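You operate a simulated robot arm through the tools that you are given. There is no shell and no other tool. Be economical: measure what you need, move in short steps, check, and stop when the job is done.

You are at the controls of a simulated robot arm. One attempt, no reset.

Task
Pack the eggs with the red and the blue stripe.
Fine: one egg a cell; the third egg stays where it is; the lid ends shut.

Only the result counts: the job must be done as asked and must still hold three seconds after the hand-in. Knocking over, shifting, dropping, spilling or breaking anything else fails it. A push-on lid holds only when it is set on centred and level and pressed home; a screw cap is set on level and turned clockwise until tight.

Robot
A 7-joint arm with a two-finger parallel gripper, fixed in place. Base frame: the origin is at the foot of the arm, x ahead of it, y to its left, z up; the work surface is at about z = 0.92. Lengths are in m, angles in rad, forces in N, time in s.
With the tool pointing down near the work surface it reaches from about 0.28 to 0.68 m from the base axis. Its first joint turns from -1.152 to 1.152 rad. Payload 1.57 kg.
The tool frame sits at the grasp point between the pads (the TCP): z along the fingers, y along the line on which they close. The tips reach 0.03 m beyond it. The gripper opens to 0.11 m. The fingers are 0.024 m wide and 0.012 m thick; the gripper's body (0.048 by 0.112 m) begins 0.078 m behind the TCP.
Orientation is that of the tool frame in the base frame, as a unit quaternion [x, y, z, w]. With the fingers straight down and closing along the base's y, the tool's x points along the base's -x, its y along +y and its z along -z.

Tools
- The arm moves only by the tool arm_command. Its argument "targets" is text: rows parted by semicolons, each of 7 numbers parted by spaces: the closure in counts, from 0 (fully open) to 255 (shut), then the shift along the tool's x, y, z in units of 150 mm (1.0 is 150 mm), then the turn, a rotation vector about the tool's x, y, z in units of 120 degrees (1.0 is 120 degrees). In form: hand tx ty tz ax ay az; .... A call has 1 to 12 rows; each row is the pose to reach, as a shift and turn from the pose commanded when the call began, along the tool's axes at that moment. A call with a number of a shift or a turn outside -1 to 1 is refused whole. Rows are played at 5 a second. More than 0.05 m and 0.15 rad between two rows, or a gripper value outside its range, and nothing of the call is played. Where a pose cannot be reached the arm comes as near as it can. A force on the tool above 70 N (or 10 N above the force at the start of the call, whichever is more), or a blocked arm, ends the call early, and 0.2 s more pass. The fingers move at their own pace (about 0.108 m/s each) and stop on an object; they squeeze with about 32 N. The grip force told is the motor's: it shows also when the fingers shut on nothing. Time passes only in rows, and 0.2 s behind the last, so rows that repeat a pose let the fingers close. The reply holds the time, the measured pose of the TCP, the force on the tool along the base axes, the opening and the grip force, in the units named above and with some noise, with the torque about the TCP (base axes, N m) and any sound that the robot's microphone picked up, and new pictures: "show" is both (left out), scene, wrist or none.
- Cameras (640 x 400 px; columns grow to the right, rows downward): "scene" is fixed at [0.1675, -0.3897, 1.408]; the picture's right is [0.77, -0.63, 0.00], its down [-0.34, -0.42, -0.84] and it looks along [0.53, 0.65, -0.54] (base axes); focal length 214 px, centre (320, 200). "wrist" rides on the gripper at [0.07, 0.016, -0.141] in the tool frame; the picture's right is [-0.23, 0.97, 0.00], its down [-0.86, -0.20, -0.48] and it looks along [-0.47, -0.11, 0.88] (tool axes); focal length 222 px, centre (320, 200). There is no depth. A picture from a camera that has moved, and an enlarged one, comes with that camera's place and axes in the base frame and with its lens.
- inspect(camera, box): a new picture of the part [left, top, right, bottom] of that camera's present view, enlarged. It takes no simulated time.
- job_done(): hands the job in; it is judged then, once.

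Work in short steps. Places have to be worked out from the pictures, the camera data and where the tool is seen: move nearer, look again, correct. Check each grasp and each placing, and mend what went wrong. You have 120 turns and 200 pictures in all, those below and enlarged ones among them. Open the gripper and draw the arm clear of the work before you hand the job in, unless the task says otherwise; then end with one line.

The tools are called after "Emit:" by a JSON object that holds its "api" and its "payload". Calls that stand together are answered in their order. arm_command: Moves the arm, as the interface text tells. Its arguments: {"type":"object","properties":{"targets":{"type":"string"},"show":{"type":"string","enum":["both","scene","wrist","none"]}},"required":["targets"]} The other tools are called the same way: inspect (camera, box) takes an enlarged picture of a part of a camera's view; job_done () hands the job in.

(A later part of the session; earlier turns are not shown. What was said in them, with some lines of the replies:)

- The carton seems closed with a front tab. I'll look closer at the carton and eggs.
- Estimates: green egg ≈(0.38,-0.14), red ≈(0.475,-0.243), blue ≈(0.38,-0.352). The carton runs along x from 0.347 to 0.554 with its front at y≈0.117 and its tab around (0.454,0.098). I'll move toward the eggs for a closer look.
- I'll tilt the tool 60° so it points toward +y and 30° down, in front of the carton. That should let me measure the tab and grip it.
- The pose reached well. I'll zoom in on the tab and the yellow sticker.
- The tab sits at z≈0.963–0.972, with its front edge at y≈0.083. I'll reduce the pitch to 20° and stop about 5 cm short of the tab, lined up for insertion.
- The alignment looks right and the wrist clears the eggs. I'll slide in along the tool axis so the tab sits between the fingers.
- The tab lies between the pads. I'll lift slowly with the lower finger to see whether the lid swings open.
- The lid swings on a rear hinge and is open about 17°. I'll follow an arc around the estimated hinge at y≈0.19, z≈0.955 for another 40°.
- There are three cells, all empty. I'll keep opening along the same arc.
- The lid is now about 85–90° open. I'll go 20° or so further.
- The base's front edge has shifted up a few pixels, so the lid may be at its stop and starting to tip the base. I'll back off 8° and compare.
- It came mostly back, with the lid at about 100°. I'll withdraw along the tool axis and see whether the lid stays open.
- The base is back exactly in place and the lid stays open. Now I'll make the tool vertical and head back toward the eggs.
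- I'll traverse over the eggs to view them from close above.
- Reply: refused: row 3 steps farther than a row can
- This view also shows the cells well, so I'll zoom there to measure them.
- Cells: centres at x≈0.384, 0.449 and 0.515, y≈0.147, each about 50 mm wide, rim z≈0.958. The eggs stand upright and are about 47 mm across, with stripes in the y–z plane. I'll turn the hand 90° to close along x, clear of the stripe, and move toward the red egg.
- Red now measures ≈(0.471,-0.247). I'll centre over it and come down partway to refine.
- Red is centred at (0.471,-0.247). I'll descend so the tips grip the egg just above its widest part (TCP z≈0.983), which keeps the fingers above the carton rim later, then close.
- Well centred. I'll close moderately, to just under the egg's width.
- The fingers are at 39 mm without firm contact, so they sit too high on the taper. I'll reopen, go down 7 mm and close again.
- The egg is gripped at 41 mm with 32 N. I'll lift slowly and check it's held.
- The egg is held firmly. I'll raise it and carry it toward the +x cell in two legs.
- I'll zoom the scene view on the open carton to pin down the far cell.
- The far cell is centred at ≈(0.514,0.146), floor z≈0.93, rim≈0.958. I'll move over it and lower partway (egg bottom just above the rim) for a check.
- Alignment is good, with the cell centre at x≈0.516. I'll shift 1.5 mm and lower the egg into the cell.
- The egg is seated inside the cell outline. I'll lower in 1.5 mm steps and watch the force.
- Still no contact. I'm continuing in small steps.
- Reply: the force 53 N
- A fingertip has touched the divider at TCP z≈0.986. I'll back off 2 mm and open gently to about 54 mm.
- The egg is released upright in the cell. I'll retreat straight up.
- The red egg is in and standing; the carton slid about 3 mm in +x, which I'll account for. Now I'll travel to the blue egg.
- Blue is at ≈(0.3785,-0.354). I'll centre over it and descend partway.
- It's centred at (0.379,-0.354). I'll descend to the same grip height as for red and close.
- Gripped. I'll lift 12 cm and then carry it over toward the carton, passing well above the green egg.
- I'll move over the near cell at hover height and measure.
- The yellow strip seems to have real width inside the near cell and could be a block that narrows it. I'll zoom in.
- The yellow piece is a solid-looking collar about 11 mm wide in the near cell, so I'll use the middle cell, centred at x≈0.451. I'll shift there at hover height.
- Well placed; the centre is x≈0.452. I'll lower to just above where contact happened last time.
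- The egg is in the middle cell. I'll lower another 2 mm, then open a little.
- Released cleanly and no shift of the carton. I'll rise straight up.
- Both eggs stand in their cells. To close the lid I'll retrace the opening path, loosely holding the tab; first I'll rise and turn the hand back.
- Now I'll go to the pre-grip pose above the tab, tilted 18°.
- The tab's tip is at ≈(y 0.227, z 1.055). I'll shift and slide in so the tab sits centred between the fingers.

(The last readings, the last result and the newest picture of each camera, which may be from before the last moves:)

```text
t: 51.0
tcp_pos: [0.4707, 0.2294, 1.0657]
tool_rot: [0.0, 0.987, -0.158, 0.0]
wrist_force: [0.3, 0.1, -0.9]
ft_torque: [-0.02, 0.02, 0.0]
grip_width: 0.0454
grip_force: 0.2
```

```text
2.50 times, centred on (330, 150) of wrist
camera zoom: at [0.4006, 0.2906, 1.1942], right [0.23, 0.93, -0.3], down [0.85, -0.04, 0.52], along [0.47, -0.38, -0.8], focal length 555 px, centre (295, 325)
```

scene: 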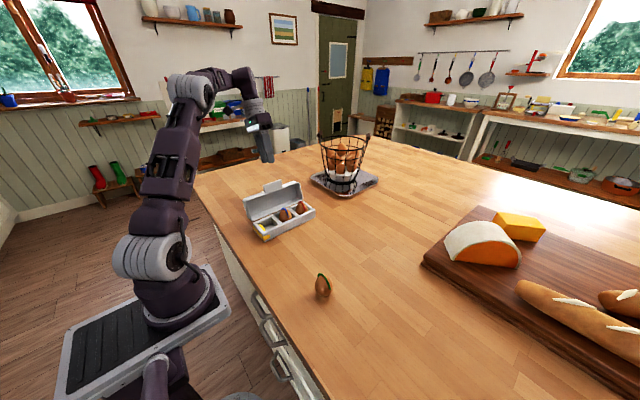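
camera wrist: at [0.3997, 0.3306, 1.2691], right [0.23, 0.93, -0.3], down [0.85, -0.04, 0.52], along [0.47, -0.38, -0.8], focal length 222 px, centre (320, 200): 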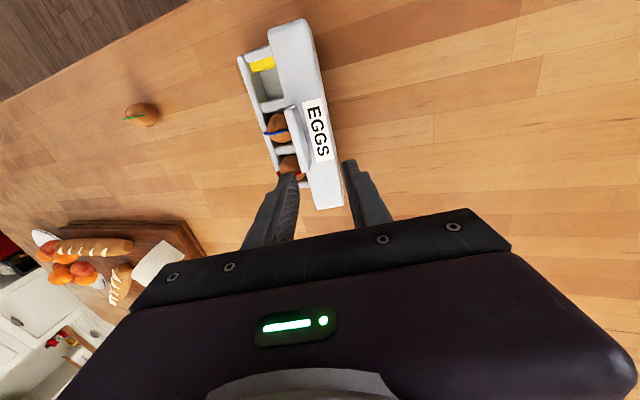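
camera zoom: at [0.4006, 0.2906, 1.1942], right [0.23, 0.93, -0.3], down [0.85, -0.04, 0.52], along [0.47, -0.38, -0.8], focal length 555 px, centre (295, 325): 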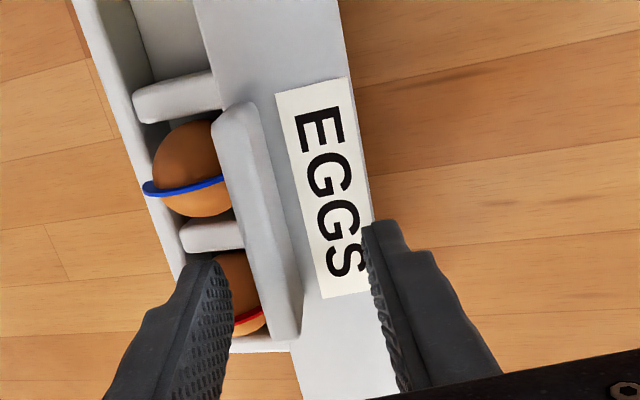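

The tab is between the fingers. I'll narrow the gap and swing back along the arc, 48° for now.

Emit:
{"api": "arm_command", "payload": {"targets": "195 0 0 0 0 0 0; 195 0 -0.1093 0.0046 -0.0667 0 0; 195 0 -0.2165 0.0241 -0.1333 0 0; 195 0 -0.3201 0.0591 -0.2 0 0; 195 0 -0.4186 0.1073 -0.2667 0 0; 195 0 -0.5085 0.1694 -0.3333 0 0; 195 0 -0.5892 0.2426 -0.4 0 0"}}

Emit:
{"api": "inspect", "payload": {"camera": "scene", "box": [235, 160, 335, 245]}}

```text
t: 52.6
tcp_pos: [0.4699, 0.1347, 1.0594]
tool_rot: [0.001, 0.966, 0.259, 0.001]
wrist_force: [0.4, -0.7, 0.6]
ft_torque: [-0.01, -0.03, 0.01]
grip_width: 0.0257
grip_force: 0.0
camera wrist: at [0.3996, 0.0792, 1.1883], right [0.23, 0.84, 0.49], down [0.85, -0.41, 0.32], along [0.47, 0.34, -0.81], focal length 222 px, centre (320, 200)
```

scene: 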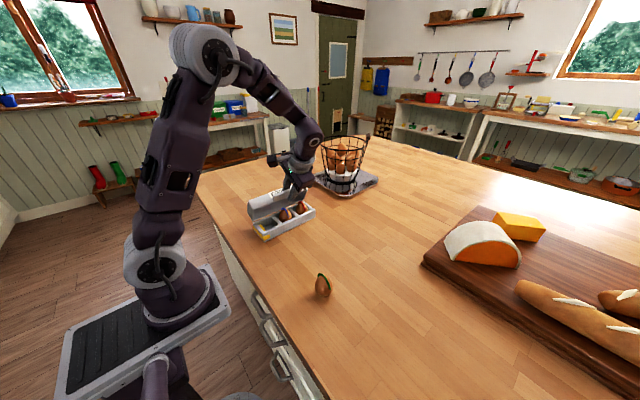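
wrist: 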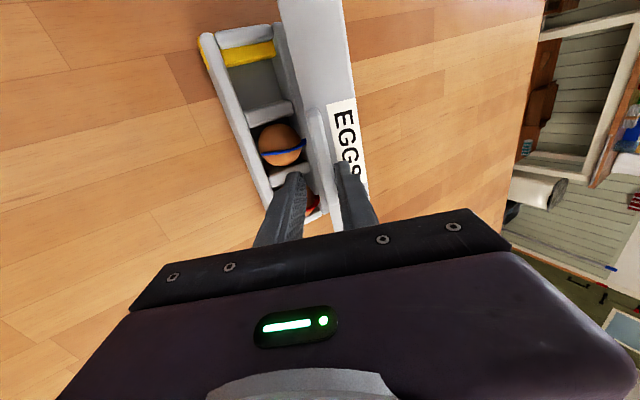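

```text
4.71 times, centred on (285, 202) of scene
camera zoom: at [0.1676, -0.3897, 1.408], right [0.77, -0.63, 0.0], down [-0.34, -0.42, -0.84], along [0.53, 0.65, -0.54], focal length 1009 px, centre (485, 188)
```

zoom: 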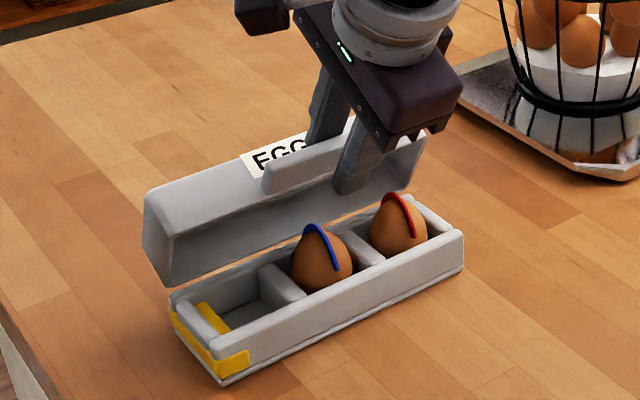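

Swinging smoothly, with the fingers clear of the eggs. I'll do another 40°.

Emit:
{"api": "arm_command", "payload": {"targets": "195 0 -0.1098 0.0035 -0.0667 0 0; 195 0 -0.2179 0.0227 -0.1333 0 0; 195 0 -0.3226 0.0561 -0.2 0 0; 195 0 -0.4215 0.1046 -0.2667 0 0; 195 0 -0.5129 0.1658 -0.3333 0 0"}}

Emit:
{"api": "inspect", "payload": {"camera": "scene", "box": [235, 160, 335, 245]}}

Emit:
{"api": "inspect", "payload": {"camera": "wrist", "box": [190, 10, 410, 240]}}

```text
t: 53.8
tcp_pos: [0.469, 0.0808, 0.9983]
tool_rot: [0.0, 0.819, 0.573, 0.001]
wrist_force: [0.3, 0.7, -0.1]
ft_torque: [-0.02, 0.01, -0.02]
grip_width: 0.026
grip_force: 0.1
camera wrist: at [0.3998, -0.0463, 1.0616], right [0.23, 0.33, 0.92], down [0.85, -0.52, -0.02], along [0.47, 0.79, -0.4], focal length 222 px, centre (320, 200)
```

scene: 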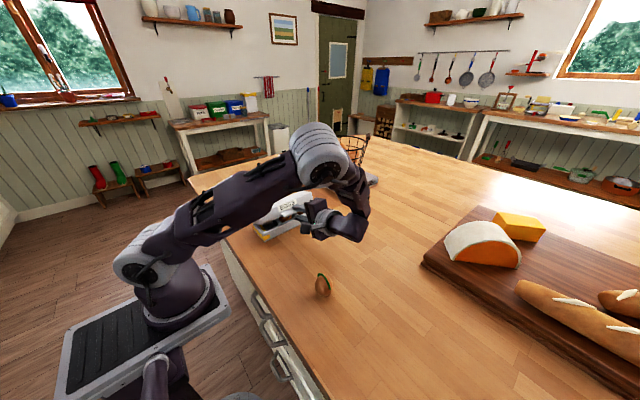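
wrist: 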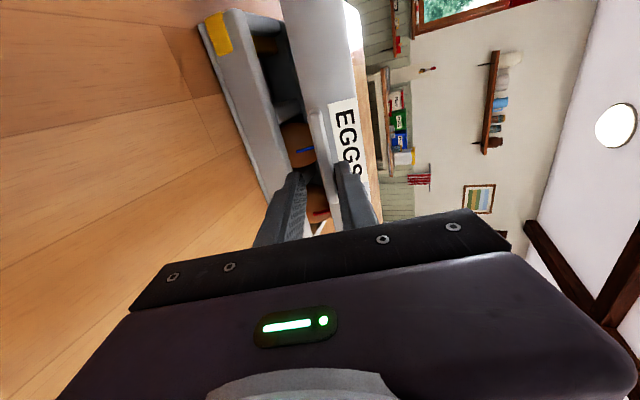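

```text
4.71 times, centred on (285, 202) of scene
camera zoom: at [0.1675, -0.3897, 1.408], right [0.77, -0.63, 0.0], down [-0.34, -0.42, -0.84], along [0.53, 0.65, -0.54], focal length 1009 px, centre (485, 188)
```

zoom: 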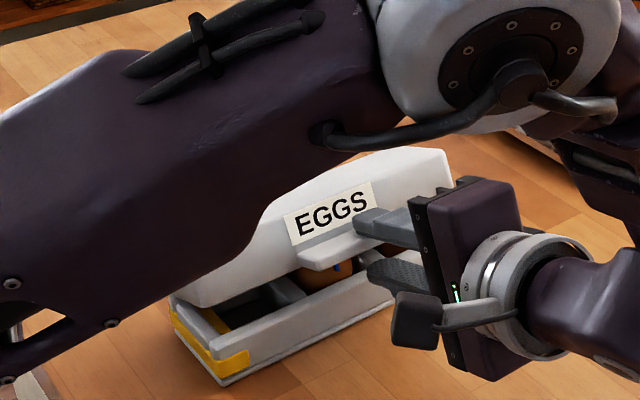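

```text
1.74 times, centred on (300, 125) of wrist
camera zoom: at [0.3998, -0.0463, 1.0616], right [0.23, 0.33, 0.92], down [0.85, -0.52, -0.02], along [0.47, 0.79, -0.4], focal length 386 px, centre (355, 330)
```

zoom: 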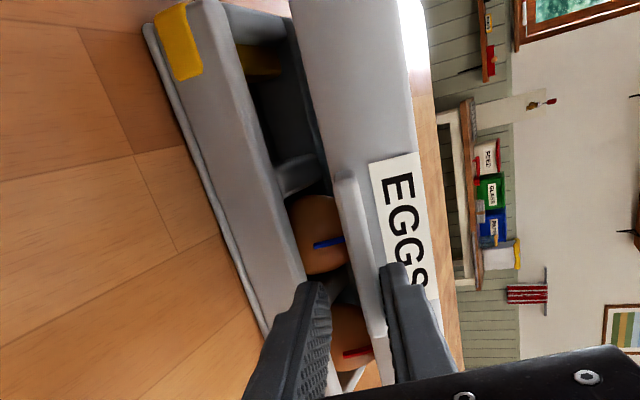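

The lid is down to ~20°. I'll lower it the rest of the way with the upper finger leading, and watch the force.

Emit:
{"api": "arm_command", "payload": {"targets": "195 0 -0.065 0.007 0 0 0; 195 0 -0.13 0.014 0 0 0; 195 0 -0.193 0.022 0 0 0; 195 0 -0.193 0.022 0 0 0", "show": "none"}}

Emit:
{"api": "inspect", "payload": {"camera": "scene", "box": [235, 160, 335, 245]}}

Emit:
{"api": "inspect", "payload": {"camera": "wrist", "box": [190, 10, 410, 240]}}

```text
t: 54.8
tcp_pos: [0.4685, 0.0735, 0.9702]
tool_rot: [0.0, 0.82, 0.573, 0.001]
wrist_force: [0.9, -0.8, 0.1]
ft_torque: [0.03, 0.0, -0.04]
grip_width: 0.0259
grip_force: 0.0
```

```text
4.71 times, centred on (285, 202) of scene
camera zoom: at [0.1675, -0.3897, 1.408], right [0.77, -0.63, 0.0], down [-0.34, -0.42, -0.84], along [0.53, 0.65, -0.54], focal length 1009 px, centre (485, 188)
```

zoom: 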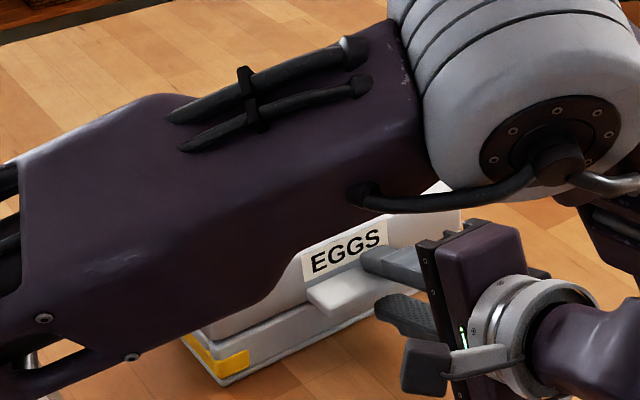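

```text
1.74 times, centred on (300, 125) of wrist
camera zoom: at [0.3999, -0.0523, 1.0332], right [0.23, 0.33, 0.91], down [0.85, -0.52, -0.02], along [0.47, 0.79, -0.4], focal length 386 px, centre (355, 330)
```

zoom: 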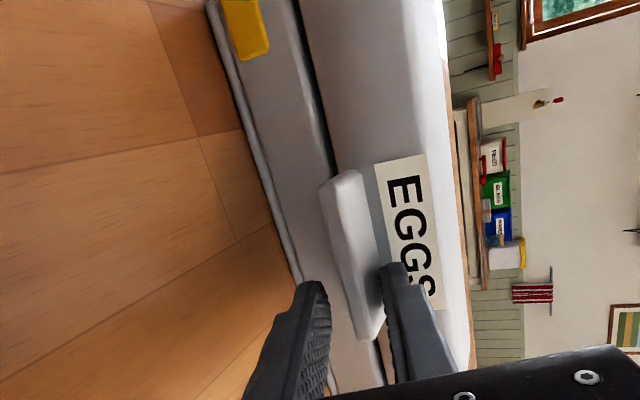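

The lid is nearly shut, with a thin gap at the front. I'll go down a little more to press on the tab.

Emit:
{"api": "arm_command", "payload": {"targets": "195 0 -0.019 0.007 0 0 0; 195 0 -0.031 0.011 0 0 0; 195 0 -0.031 0.011 0 0 0", "show": "none"}}

Emit:
{"api": "inspect", "payload": {"camera": "wrist", "box": [190, 10, 410, 240]}}

```text
t: 55.6
tcp_pos: [0.4695, 0.0735, 0.9653]
tool_rot: [-0.001, 0.819, 0.573, 0.001]
wrist_force: [-0.7, -2.7, 4.8]
ft_torque: [0.19, 0.0, 0.07]
grip_width: 0.0292
grip_force: 2.0
```

```text
1.74 times, centred on (300, 125) of wrist
camera zoom: at [0.3999, -0.0528, 1.0286], right [0.23, 0.33, 0.91], down [0.86, -0.52, -0.02], along [0.47, 0.79, -0.4], focal length 386 px, centre (355, 330)
```

zoom: 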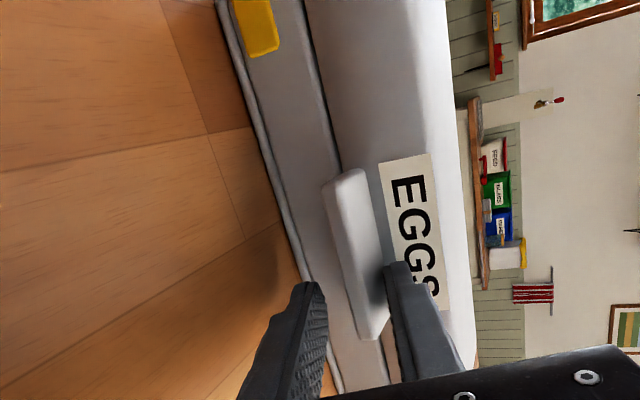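

The lid looks shut, with light contact force. I'll relieve the pressure and withdraw backward.

Emit:
{"api": "arm_command", "payload": {"targets": "185 0 0.02 -0.005 0 0 0; 180 0 0.03 -0.1 0 0 0; 180 0 0.03 -0.3 0 0 0; 180 0 0.03 -0.55 0 0 0; 180 0 0.03 -0.8 0 0 0", "show": "wrist"}}

Emit:
{"api": "inspect", "payload": {"camera": "wrist", "box": [210, 50, 410, 230]}}

```text
t: 56.8
tcp_pos: [0.4691, -0.0386, 1.0113]
tool_rot: [0.0, 0.82, 0.573, 0.0]
wrist_force: [-1.0, 0.0, -0.2]
ft_torque: [-0.02, 0.03, 0.0]
grip_width: 0.0325
grip_force: 0.1
camera wrist: at [0.3998, -0.1641, 1.0749], right [0.23, 0.33, 0.91], down [0.86, -0.52, -0.02], along [0.47, 0.79, -0.4], focal length 222 px, centre (320, 200)
```

wrist: 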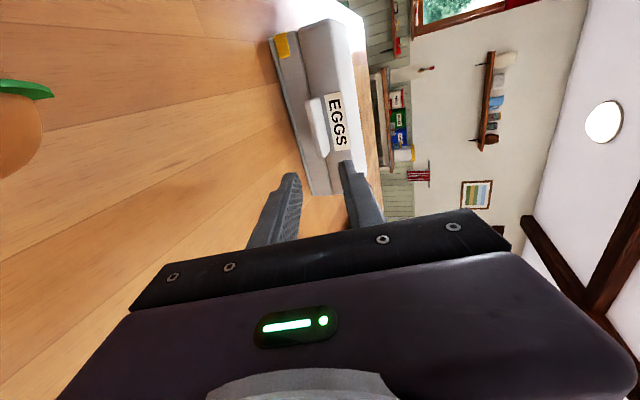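

```text
2.22 times, centred on (310, 140) of wrist
camera zoom: at [0.3998, -0.1641, 1.0749], right [0.23, 0.33, 0.91], down [0.86, -0.52, -0.02], along [0.47, 0.79, -0.4], focal length 494 px, centre (342, 333)
```

zoom: 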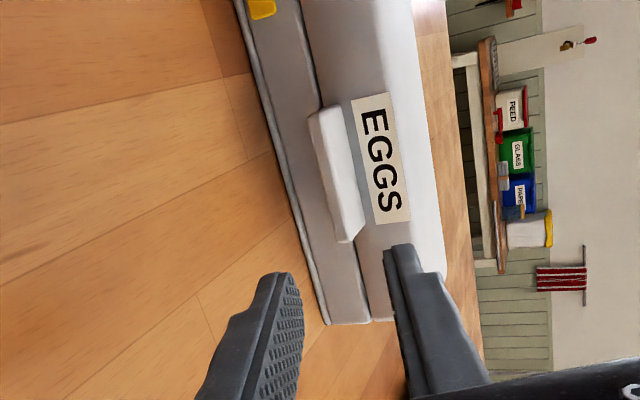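

The lid is shut, though the camera is now close above the green egg, so I'll rise straight up before turning upright.

Emit:
{"api": "arm_command", "payload": {"targets": "180 0 0.3 -0.11 0 0 0; 180 0 0.6 -0.22 0 0 0; 180 0 0.9 -0.33 0 0 0", "show": "none"}}

Emit:
{"api": "arm_command", "payload": {"targets": "190 0 0.04 0.03 0.065 0 0; 200 0 0.08 0.06 0.13 0 0; 210 0 0.12 0.1 0.195 0 0; 220 0 0.16 0.15 0.26 0 0; 230 0 0.2 0.2 0.325 0 0; 240 0 0.25 0.25 0.39 0 0; 250 0 0.29 0.3 0.455 0 0; 255 0 0.32 0.34 0.52 0 0; 255 0 0.35 0.4 0.5833 0 0"}}

Emit:
{"api": "inspect", "payload": {"camera": "scene", "box": [235, 160, 335, 245]}}

Emit:
{"api": "inspect", "payload": {"camera": "scene", "box": [290, 250, 360, 310]}}

```text
t: 57.6
tcp_pos: [0.47, -0.0381, 1.1541]
tool_rot: [0.0, 0.819, 0.573, -0.001]
wrist_force: [0.3, -0.4, 0.4]
ft_torque: [-0.01, 0.0, -0.03]
grip_width: 0.0324
grip_force: 0.1
```

```text
t: 59.6
tcp_pos: [0.4698, 0.0365, 1.1825]
tool_rot: [0.001, 1.0, -0.002, 0.0]
wrist_force: [0.5, 0.1, -0.1]
ft_torque: [0.01, 0.0, -0.04]
grip_width: 0.0002
grip_force: 21.4
camera wrist: at [0.3995, 0.0545, 1.324], right [0.23, 0.97, 0.0], down [0.85, -0.2, 0.48], along [0.47, -0.11, -0.88], focal length 222 px, centre (320, 200)
```

scene: 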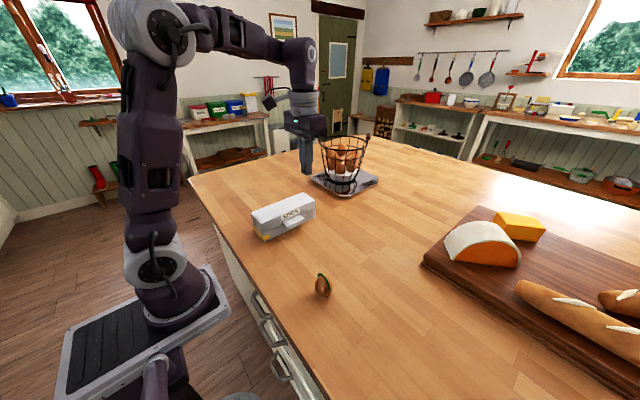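
wrist: 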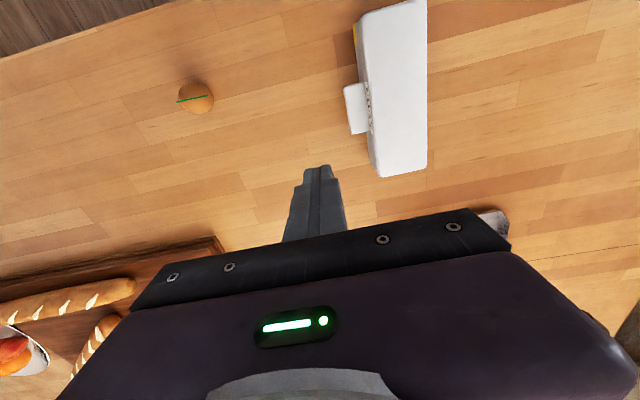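

```text
4.71 times, centred on (285, 202) of scene
camera zoom: at [0.1675, -0.3897, 1.408], right [0.77, -0.63, 0.0], down [-0.34, -0.42, -0.84], along [0.53, 0.65, -0.54], focal length 1009 px, centre (485, 188)
```

zoom: 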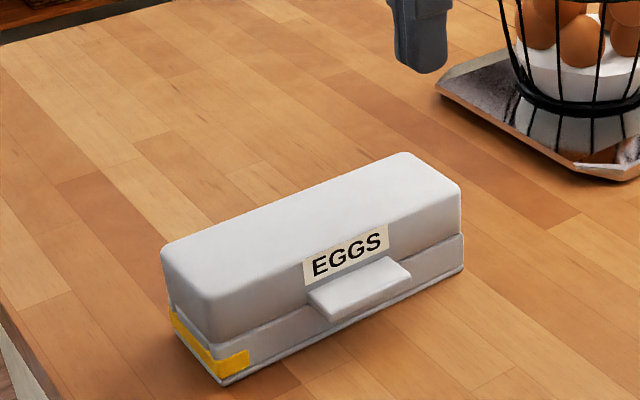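

```text
6.67 times, centred on (325, 280) of scene
camera zoom: at [0.1675, -0.3897, 1.408], right [0.77, -0.63, 0.0], down [-0.34, -0.42, -0.84], along [0.53, 0.65, -0.54], focal length 1430 px, centre (287, -333)
```

zoom: 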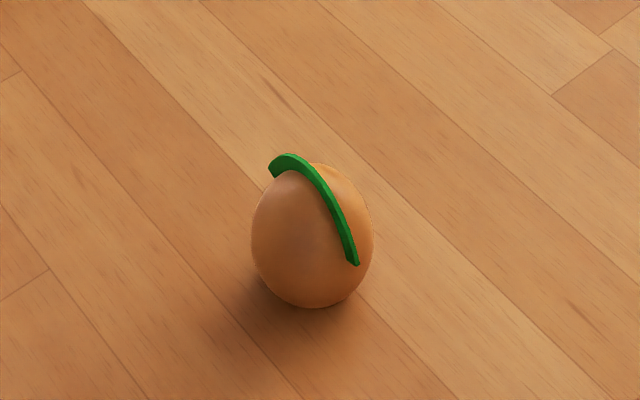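

The lid looks shut and the green egg is untouched. A gentle press on the lid's front top will confirm it's home.

Emit:
{"api": "arm_command", "payload": {"targets": "255 0.06 0.25 0.25 0 0 0; 255 0.11 0.5 0.4 0 0 0; 255 0.113 0.65 0.6 0 0 0; 255 0.113 0.65 0.8 0 0 0; 255 0.113 0.65 0.93 0 0 0", "show": "none"}}

Emit:
{"api": "arm_command", "payload": {"targets": "255 0 0 0.03 0 0 0; 255 0 0 0.06 0 0 0; 255 0 0 0.08 0 0 0; 255 0 0 0.095 0 0 0", "show": "none"}}

Emit:
{"api": "inspect", "payload": {"camera": "scene", "box": [235, 160, 335, 245]}}

```text
refused: row 1 steps farther than a row can; nothing moved
```

```text
t: 60.6
tcp_pos: [0.47, 0.0374, 1.1676]
tool_rot: [0.0, 1.0, -0.001, 0.0]
wrist_force: [-0.6, 0.3, 0.2]
ft_torque: [0.0, -0.02, 0.04]
grip_width: 0.0
grip_force: 20.9
```

```text
4.71 times, centred on (285, 202) of scene
camera zoom: at [0.1675, -0.3897, 1.408], right [0.77, -0.63, 0.0], down [-0.34, -0.42, -0.84], along [0.53, 0.65, -0.54], focal length 1009 px, centre (485, 188)
```

zoom: 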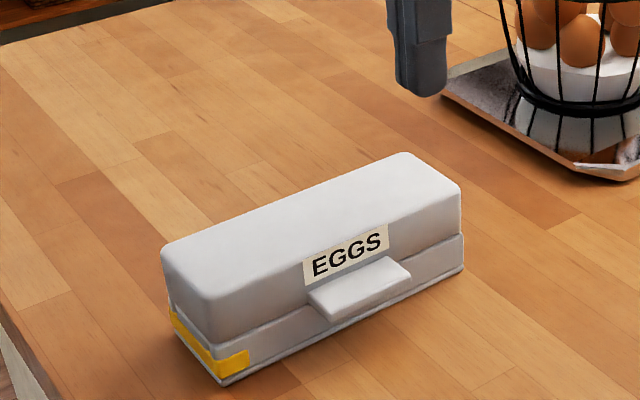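

The first row was too long and that call was refused. I'll redo the approach with shorter steps.

Emit:
{"api": "arm_command", "payload": {"targets": "255 0.05 0.2 0.1 0 0 0; 255 0.1 0.42 0.2 0 0 0; 255 0.113 0.65 0.3 0 0 0; 255 0.113 0.65 0.5 0 0 0; 255 0.113 0.65 0.7 0 0 0; 255 0.113 0.65 0.83 0 0 0", "show": "none"}}

Emit:
{"api": "inspect", "payload": {"camera": "scene", "box": [235, 160, 335, 245]}}

```text
t: 62.0
tcp_pos: [0.4527, 0.134, 1.0429]
tool_rot: [0.0, 1.0, 0.0, 0.001]
wrist_force: [0.7, -0.7, 0.5]
ft_torque: [0.02, 0.01, 0.01]
grip_width: 0.0001
grip_force: 21.1
```

```text
4.71 times, centred on (285, 202) of scene
camera zoom: at [0.1675, -0.3897, 1.408], right [0.77, -0.63, 0.0], down [-0.34, -0.42, -0.84], along [0.53, 0.65, -0.54], focal length 1009 px, centre (485, 188)
```

zoom: 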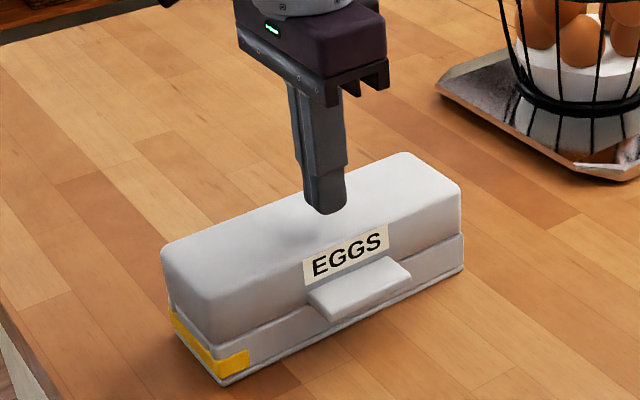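

The tips are about 1 cm above the lid. I'll press down in small steps.

Emit:
{"api": "arm_command", "payload": {"targets": "255 0 0 0.04 0 0 0; 255 0 0 0.07 0 0 0; 255 0 0 0.085 0 0 0", "show": "none"}}

Emit:
{"api": "arm_command", "payload": {"targets": "255 0 0 0.01 0 0 0; 255 0 0 0.02 0 0 0", "show": "none"}}

```text
t: 62.8
tcp_pos: [0.4534, 0.1332, 1.0316]
tool_rot: [0.0, 1.0, -0.001, 0.0]
wrist_force: [-0.2, -0.3, 0.0]
ft_torque: [0.0, 0.01, -0.01]
grip_width: 0.0
grip_force: 21.3
```

```text
t: 63.4
tcp_pos: [0.4527, 0.1341, 1.0287]
tool_rot: [0.0, 1.0, -0.001, 0.001]
wrist_force: [-0.6, 0.1, -0.4]
ft_torque: [0.02, 0.02, -0.02]
grip_width: 0.0
grip_force: 21.2
```

Emit:
{"api": "arm_command", "payload": {"targets": "255 0 0 0.01 0 0 0; 255 0 0 0.018 0 0 0", "show": "none"}}

Emit:
{"api": "inspect", "payload": {"camera": "scene", "box": [235, 160, 335, 245]}}

```text
t: 64.0
tcp_pos: [0.453, 0.1341, 1.0275]
tool_rot: [0.001, 1.0, -0.001, 0.002]
wrist_force: [-5.8, -4.1, 40.6]
ft_torque: [-0.09, 0.34, -0.05]
grip_width: 0.0002
grip_force: 20.5
```

```text
4.71 times, centred on (285, 202) of scene
camera zoom: at [0.1668, -0.39, 1.408], right [0.77, -0.63, 0.0], down [-0.34, -0.42, -0.84], along [0.53, 0.65, -0.54], focal length 1009 px, centre (485, 188)
```

zoom: 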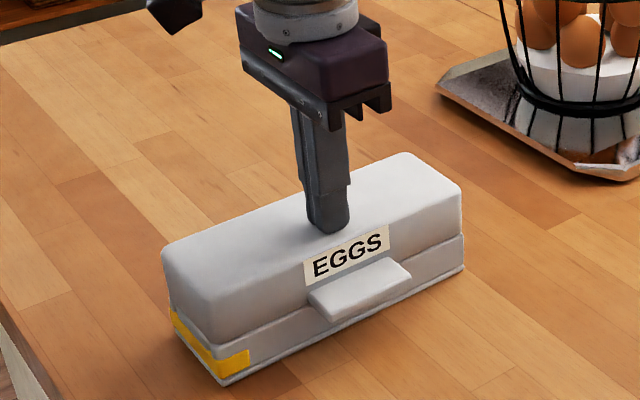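

The lid is stiff at 40 N with no travel, so it's home. I'll retreat up and open the gripper.

Emit:
{"api": "arm_command", "payload": {"targets": "255 0 0 -0.1 0 0 0; 255 0 0 -0.35 0 0 0; 200 0 0 -0.6 0 0 0; 100 0 0 -0.85 0 0 0; 0 0 -0.3 -0.95 0 0 0; 0 0 -0.6 -0.95 0 0 0; 0 0 -0.6 -0.95 0 0 0"}}

Emit:
{"api": "inspect", "payload": {"camera": "scene", "box": [235, 160, 335, 245]}}

```text
t: 65.6
tcp_pos: [0.4536, 0.0443, 1.1678]
tool_rot: [-0.001, 1.0, -0.001, 0.001]
wrist_force: [0.3, 0.7, -0.5]
ft_torque: [0.03, 0.03, 0.02]
grip_width: 0.1102
grip_force: 0.0
camera wrist: at [0.3834, 0.0611, 1.3088], right [0.23, 0.97, 0.0], down [0.85, -0.2, 0.48], along [0.47, -0.11, -0.88], focal length 222 px, centre (320, 200)
```

scene: 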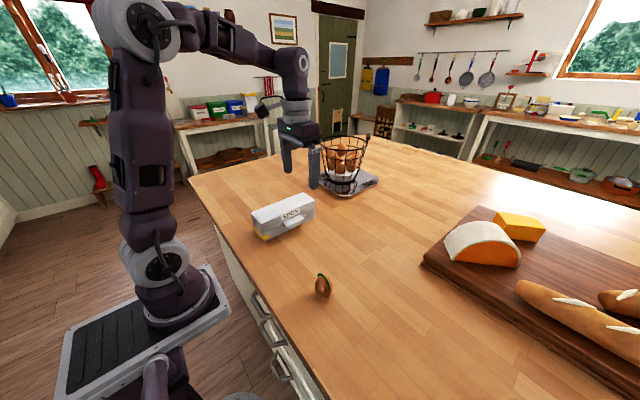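
wrist: 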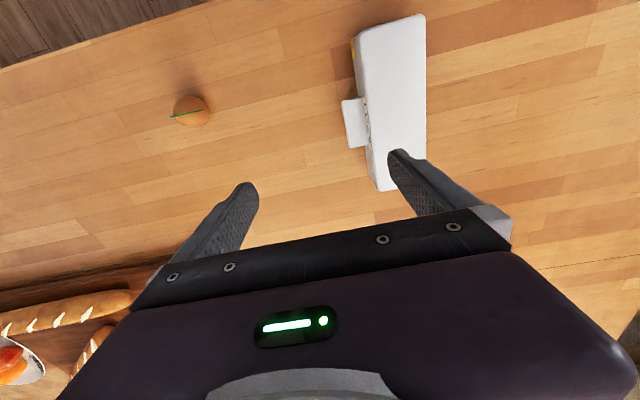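

```text
4.71 times, centred on (285, 202) of scene
camera zoom: at [0.1675, -0.3897, 1.408], right [0.77, -0.63, 0.0], down [-0.34, -0.42, -0.84], along [0.53, 0.65, -0.54], focal length 1009 px, centre (485, 188)
```

zoom: 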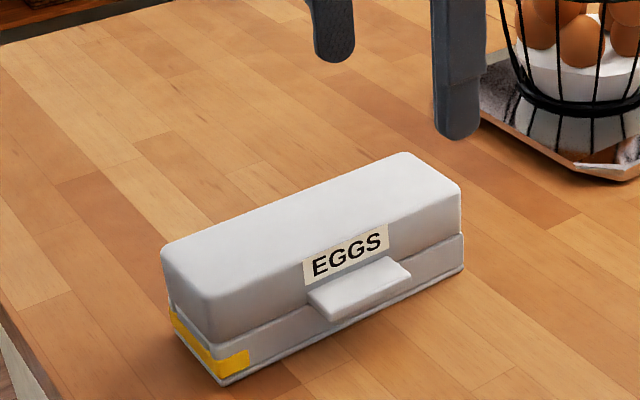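

The lid is shut, the green egg is in place, the arm is clear and the gripper is open. Handing in.

Emit:
{"api": "job_done", "payload": {}}

```text
The job is handed in.
```

The red- and blue-striped eggs are in the far and middle cells of the carton, the lid is pressed shut, and the green egg was not touched; the carton slid about 3 mm while I placed the red egg.
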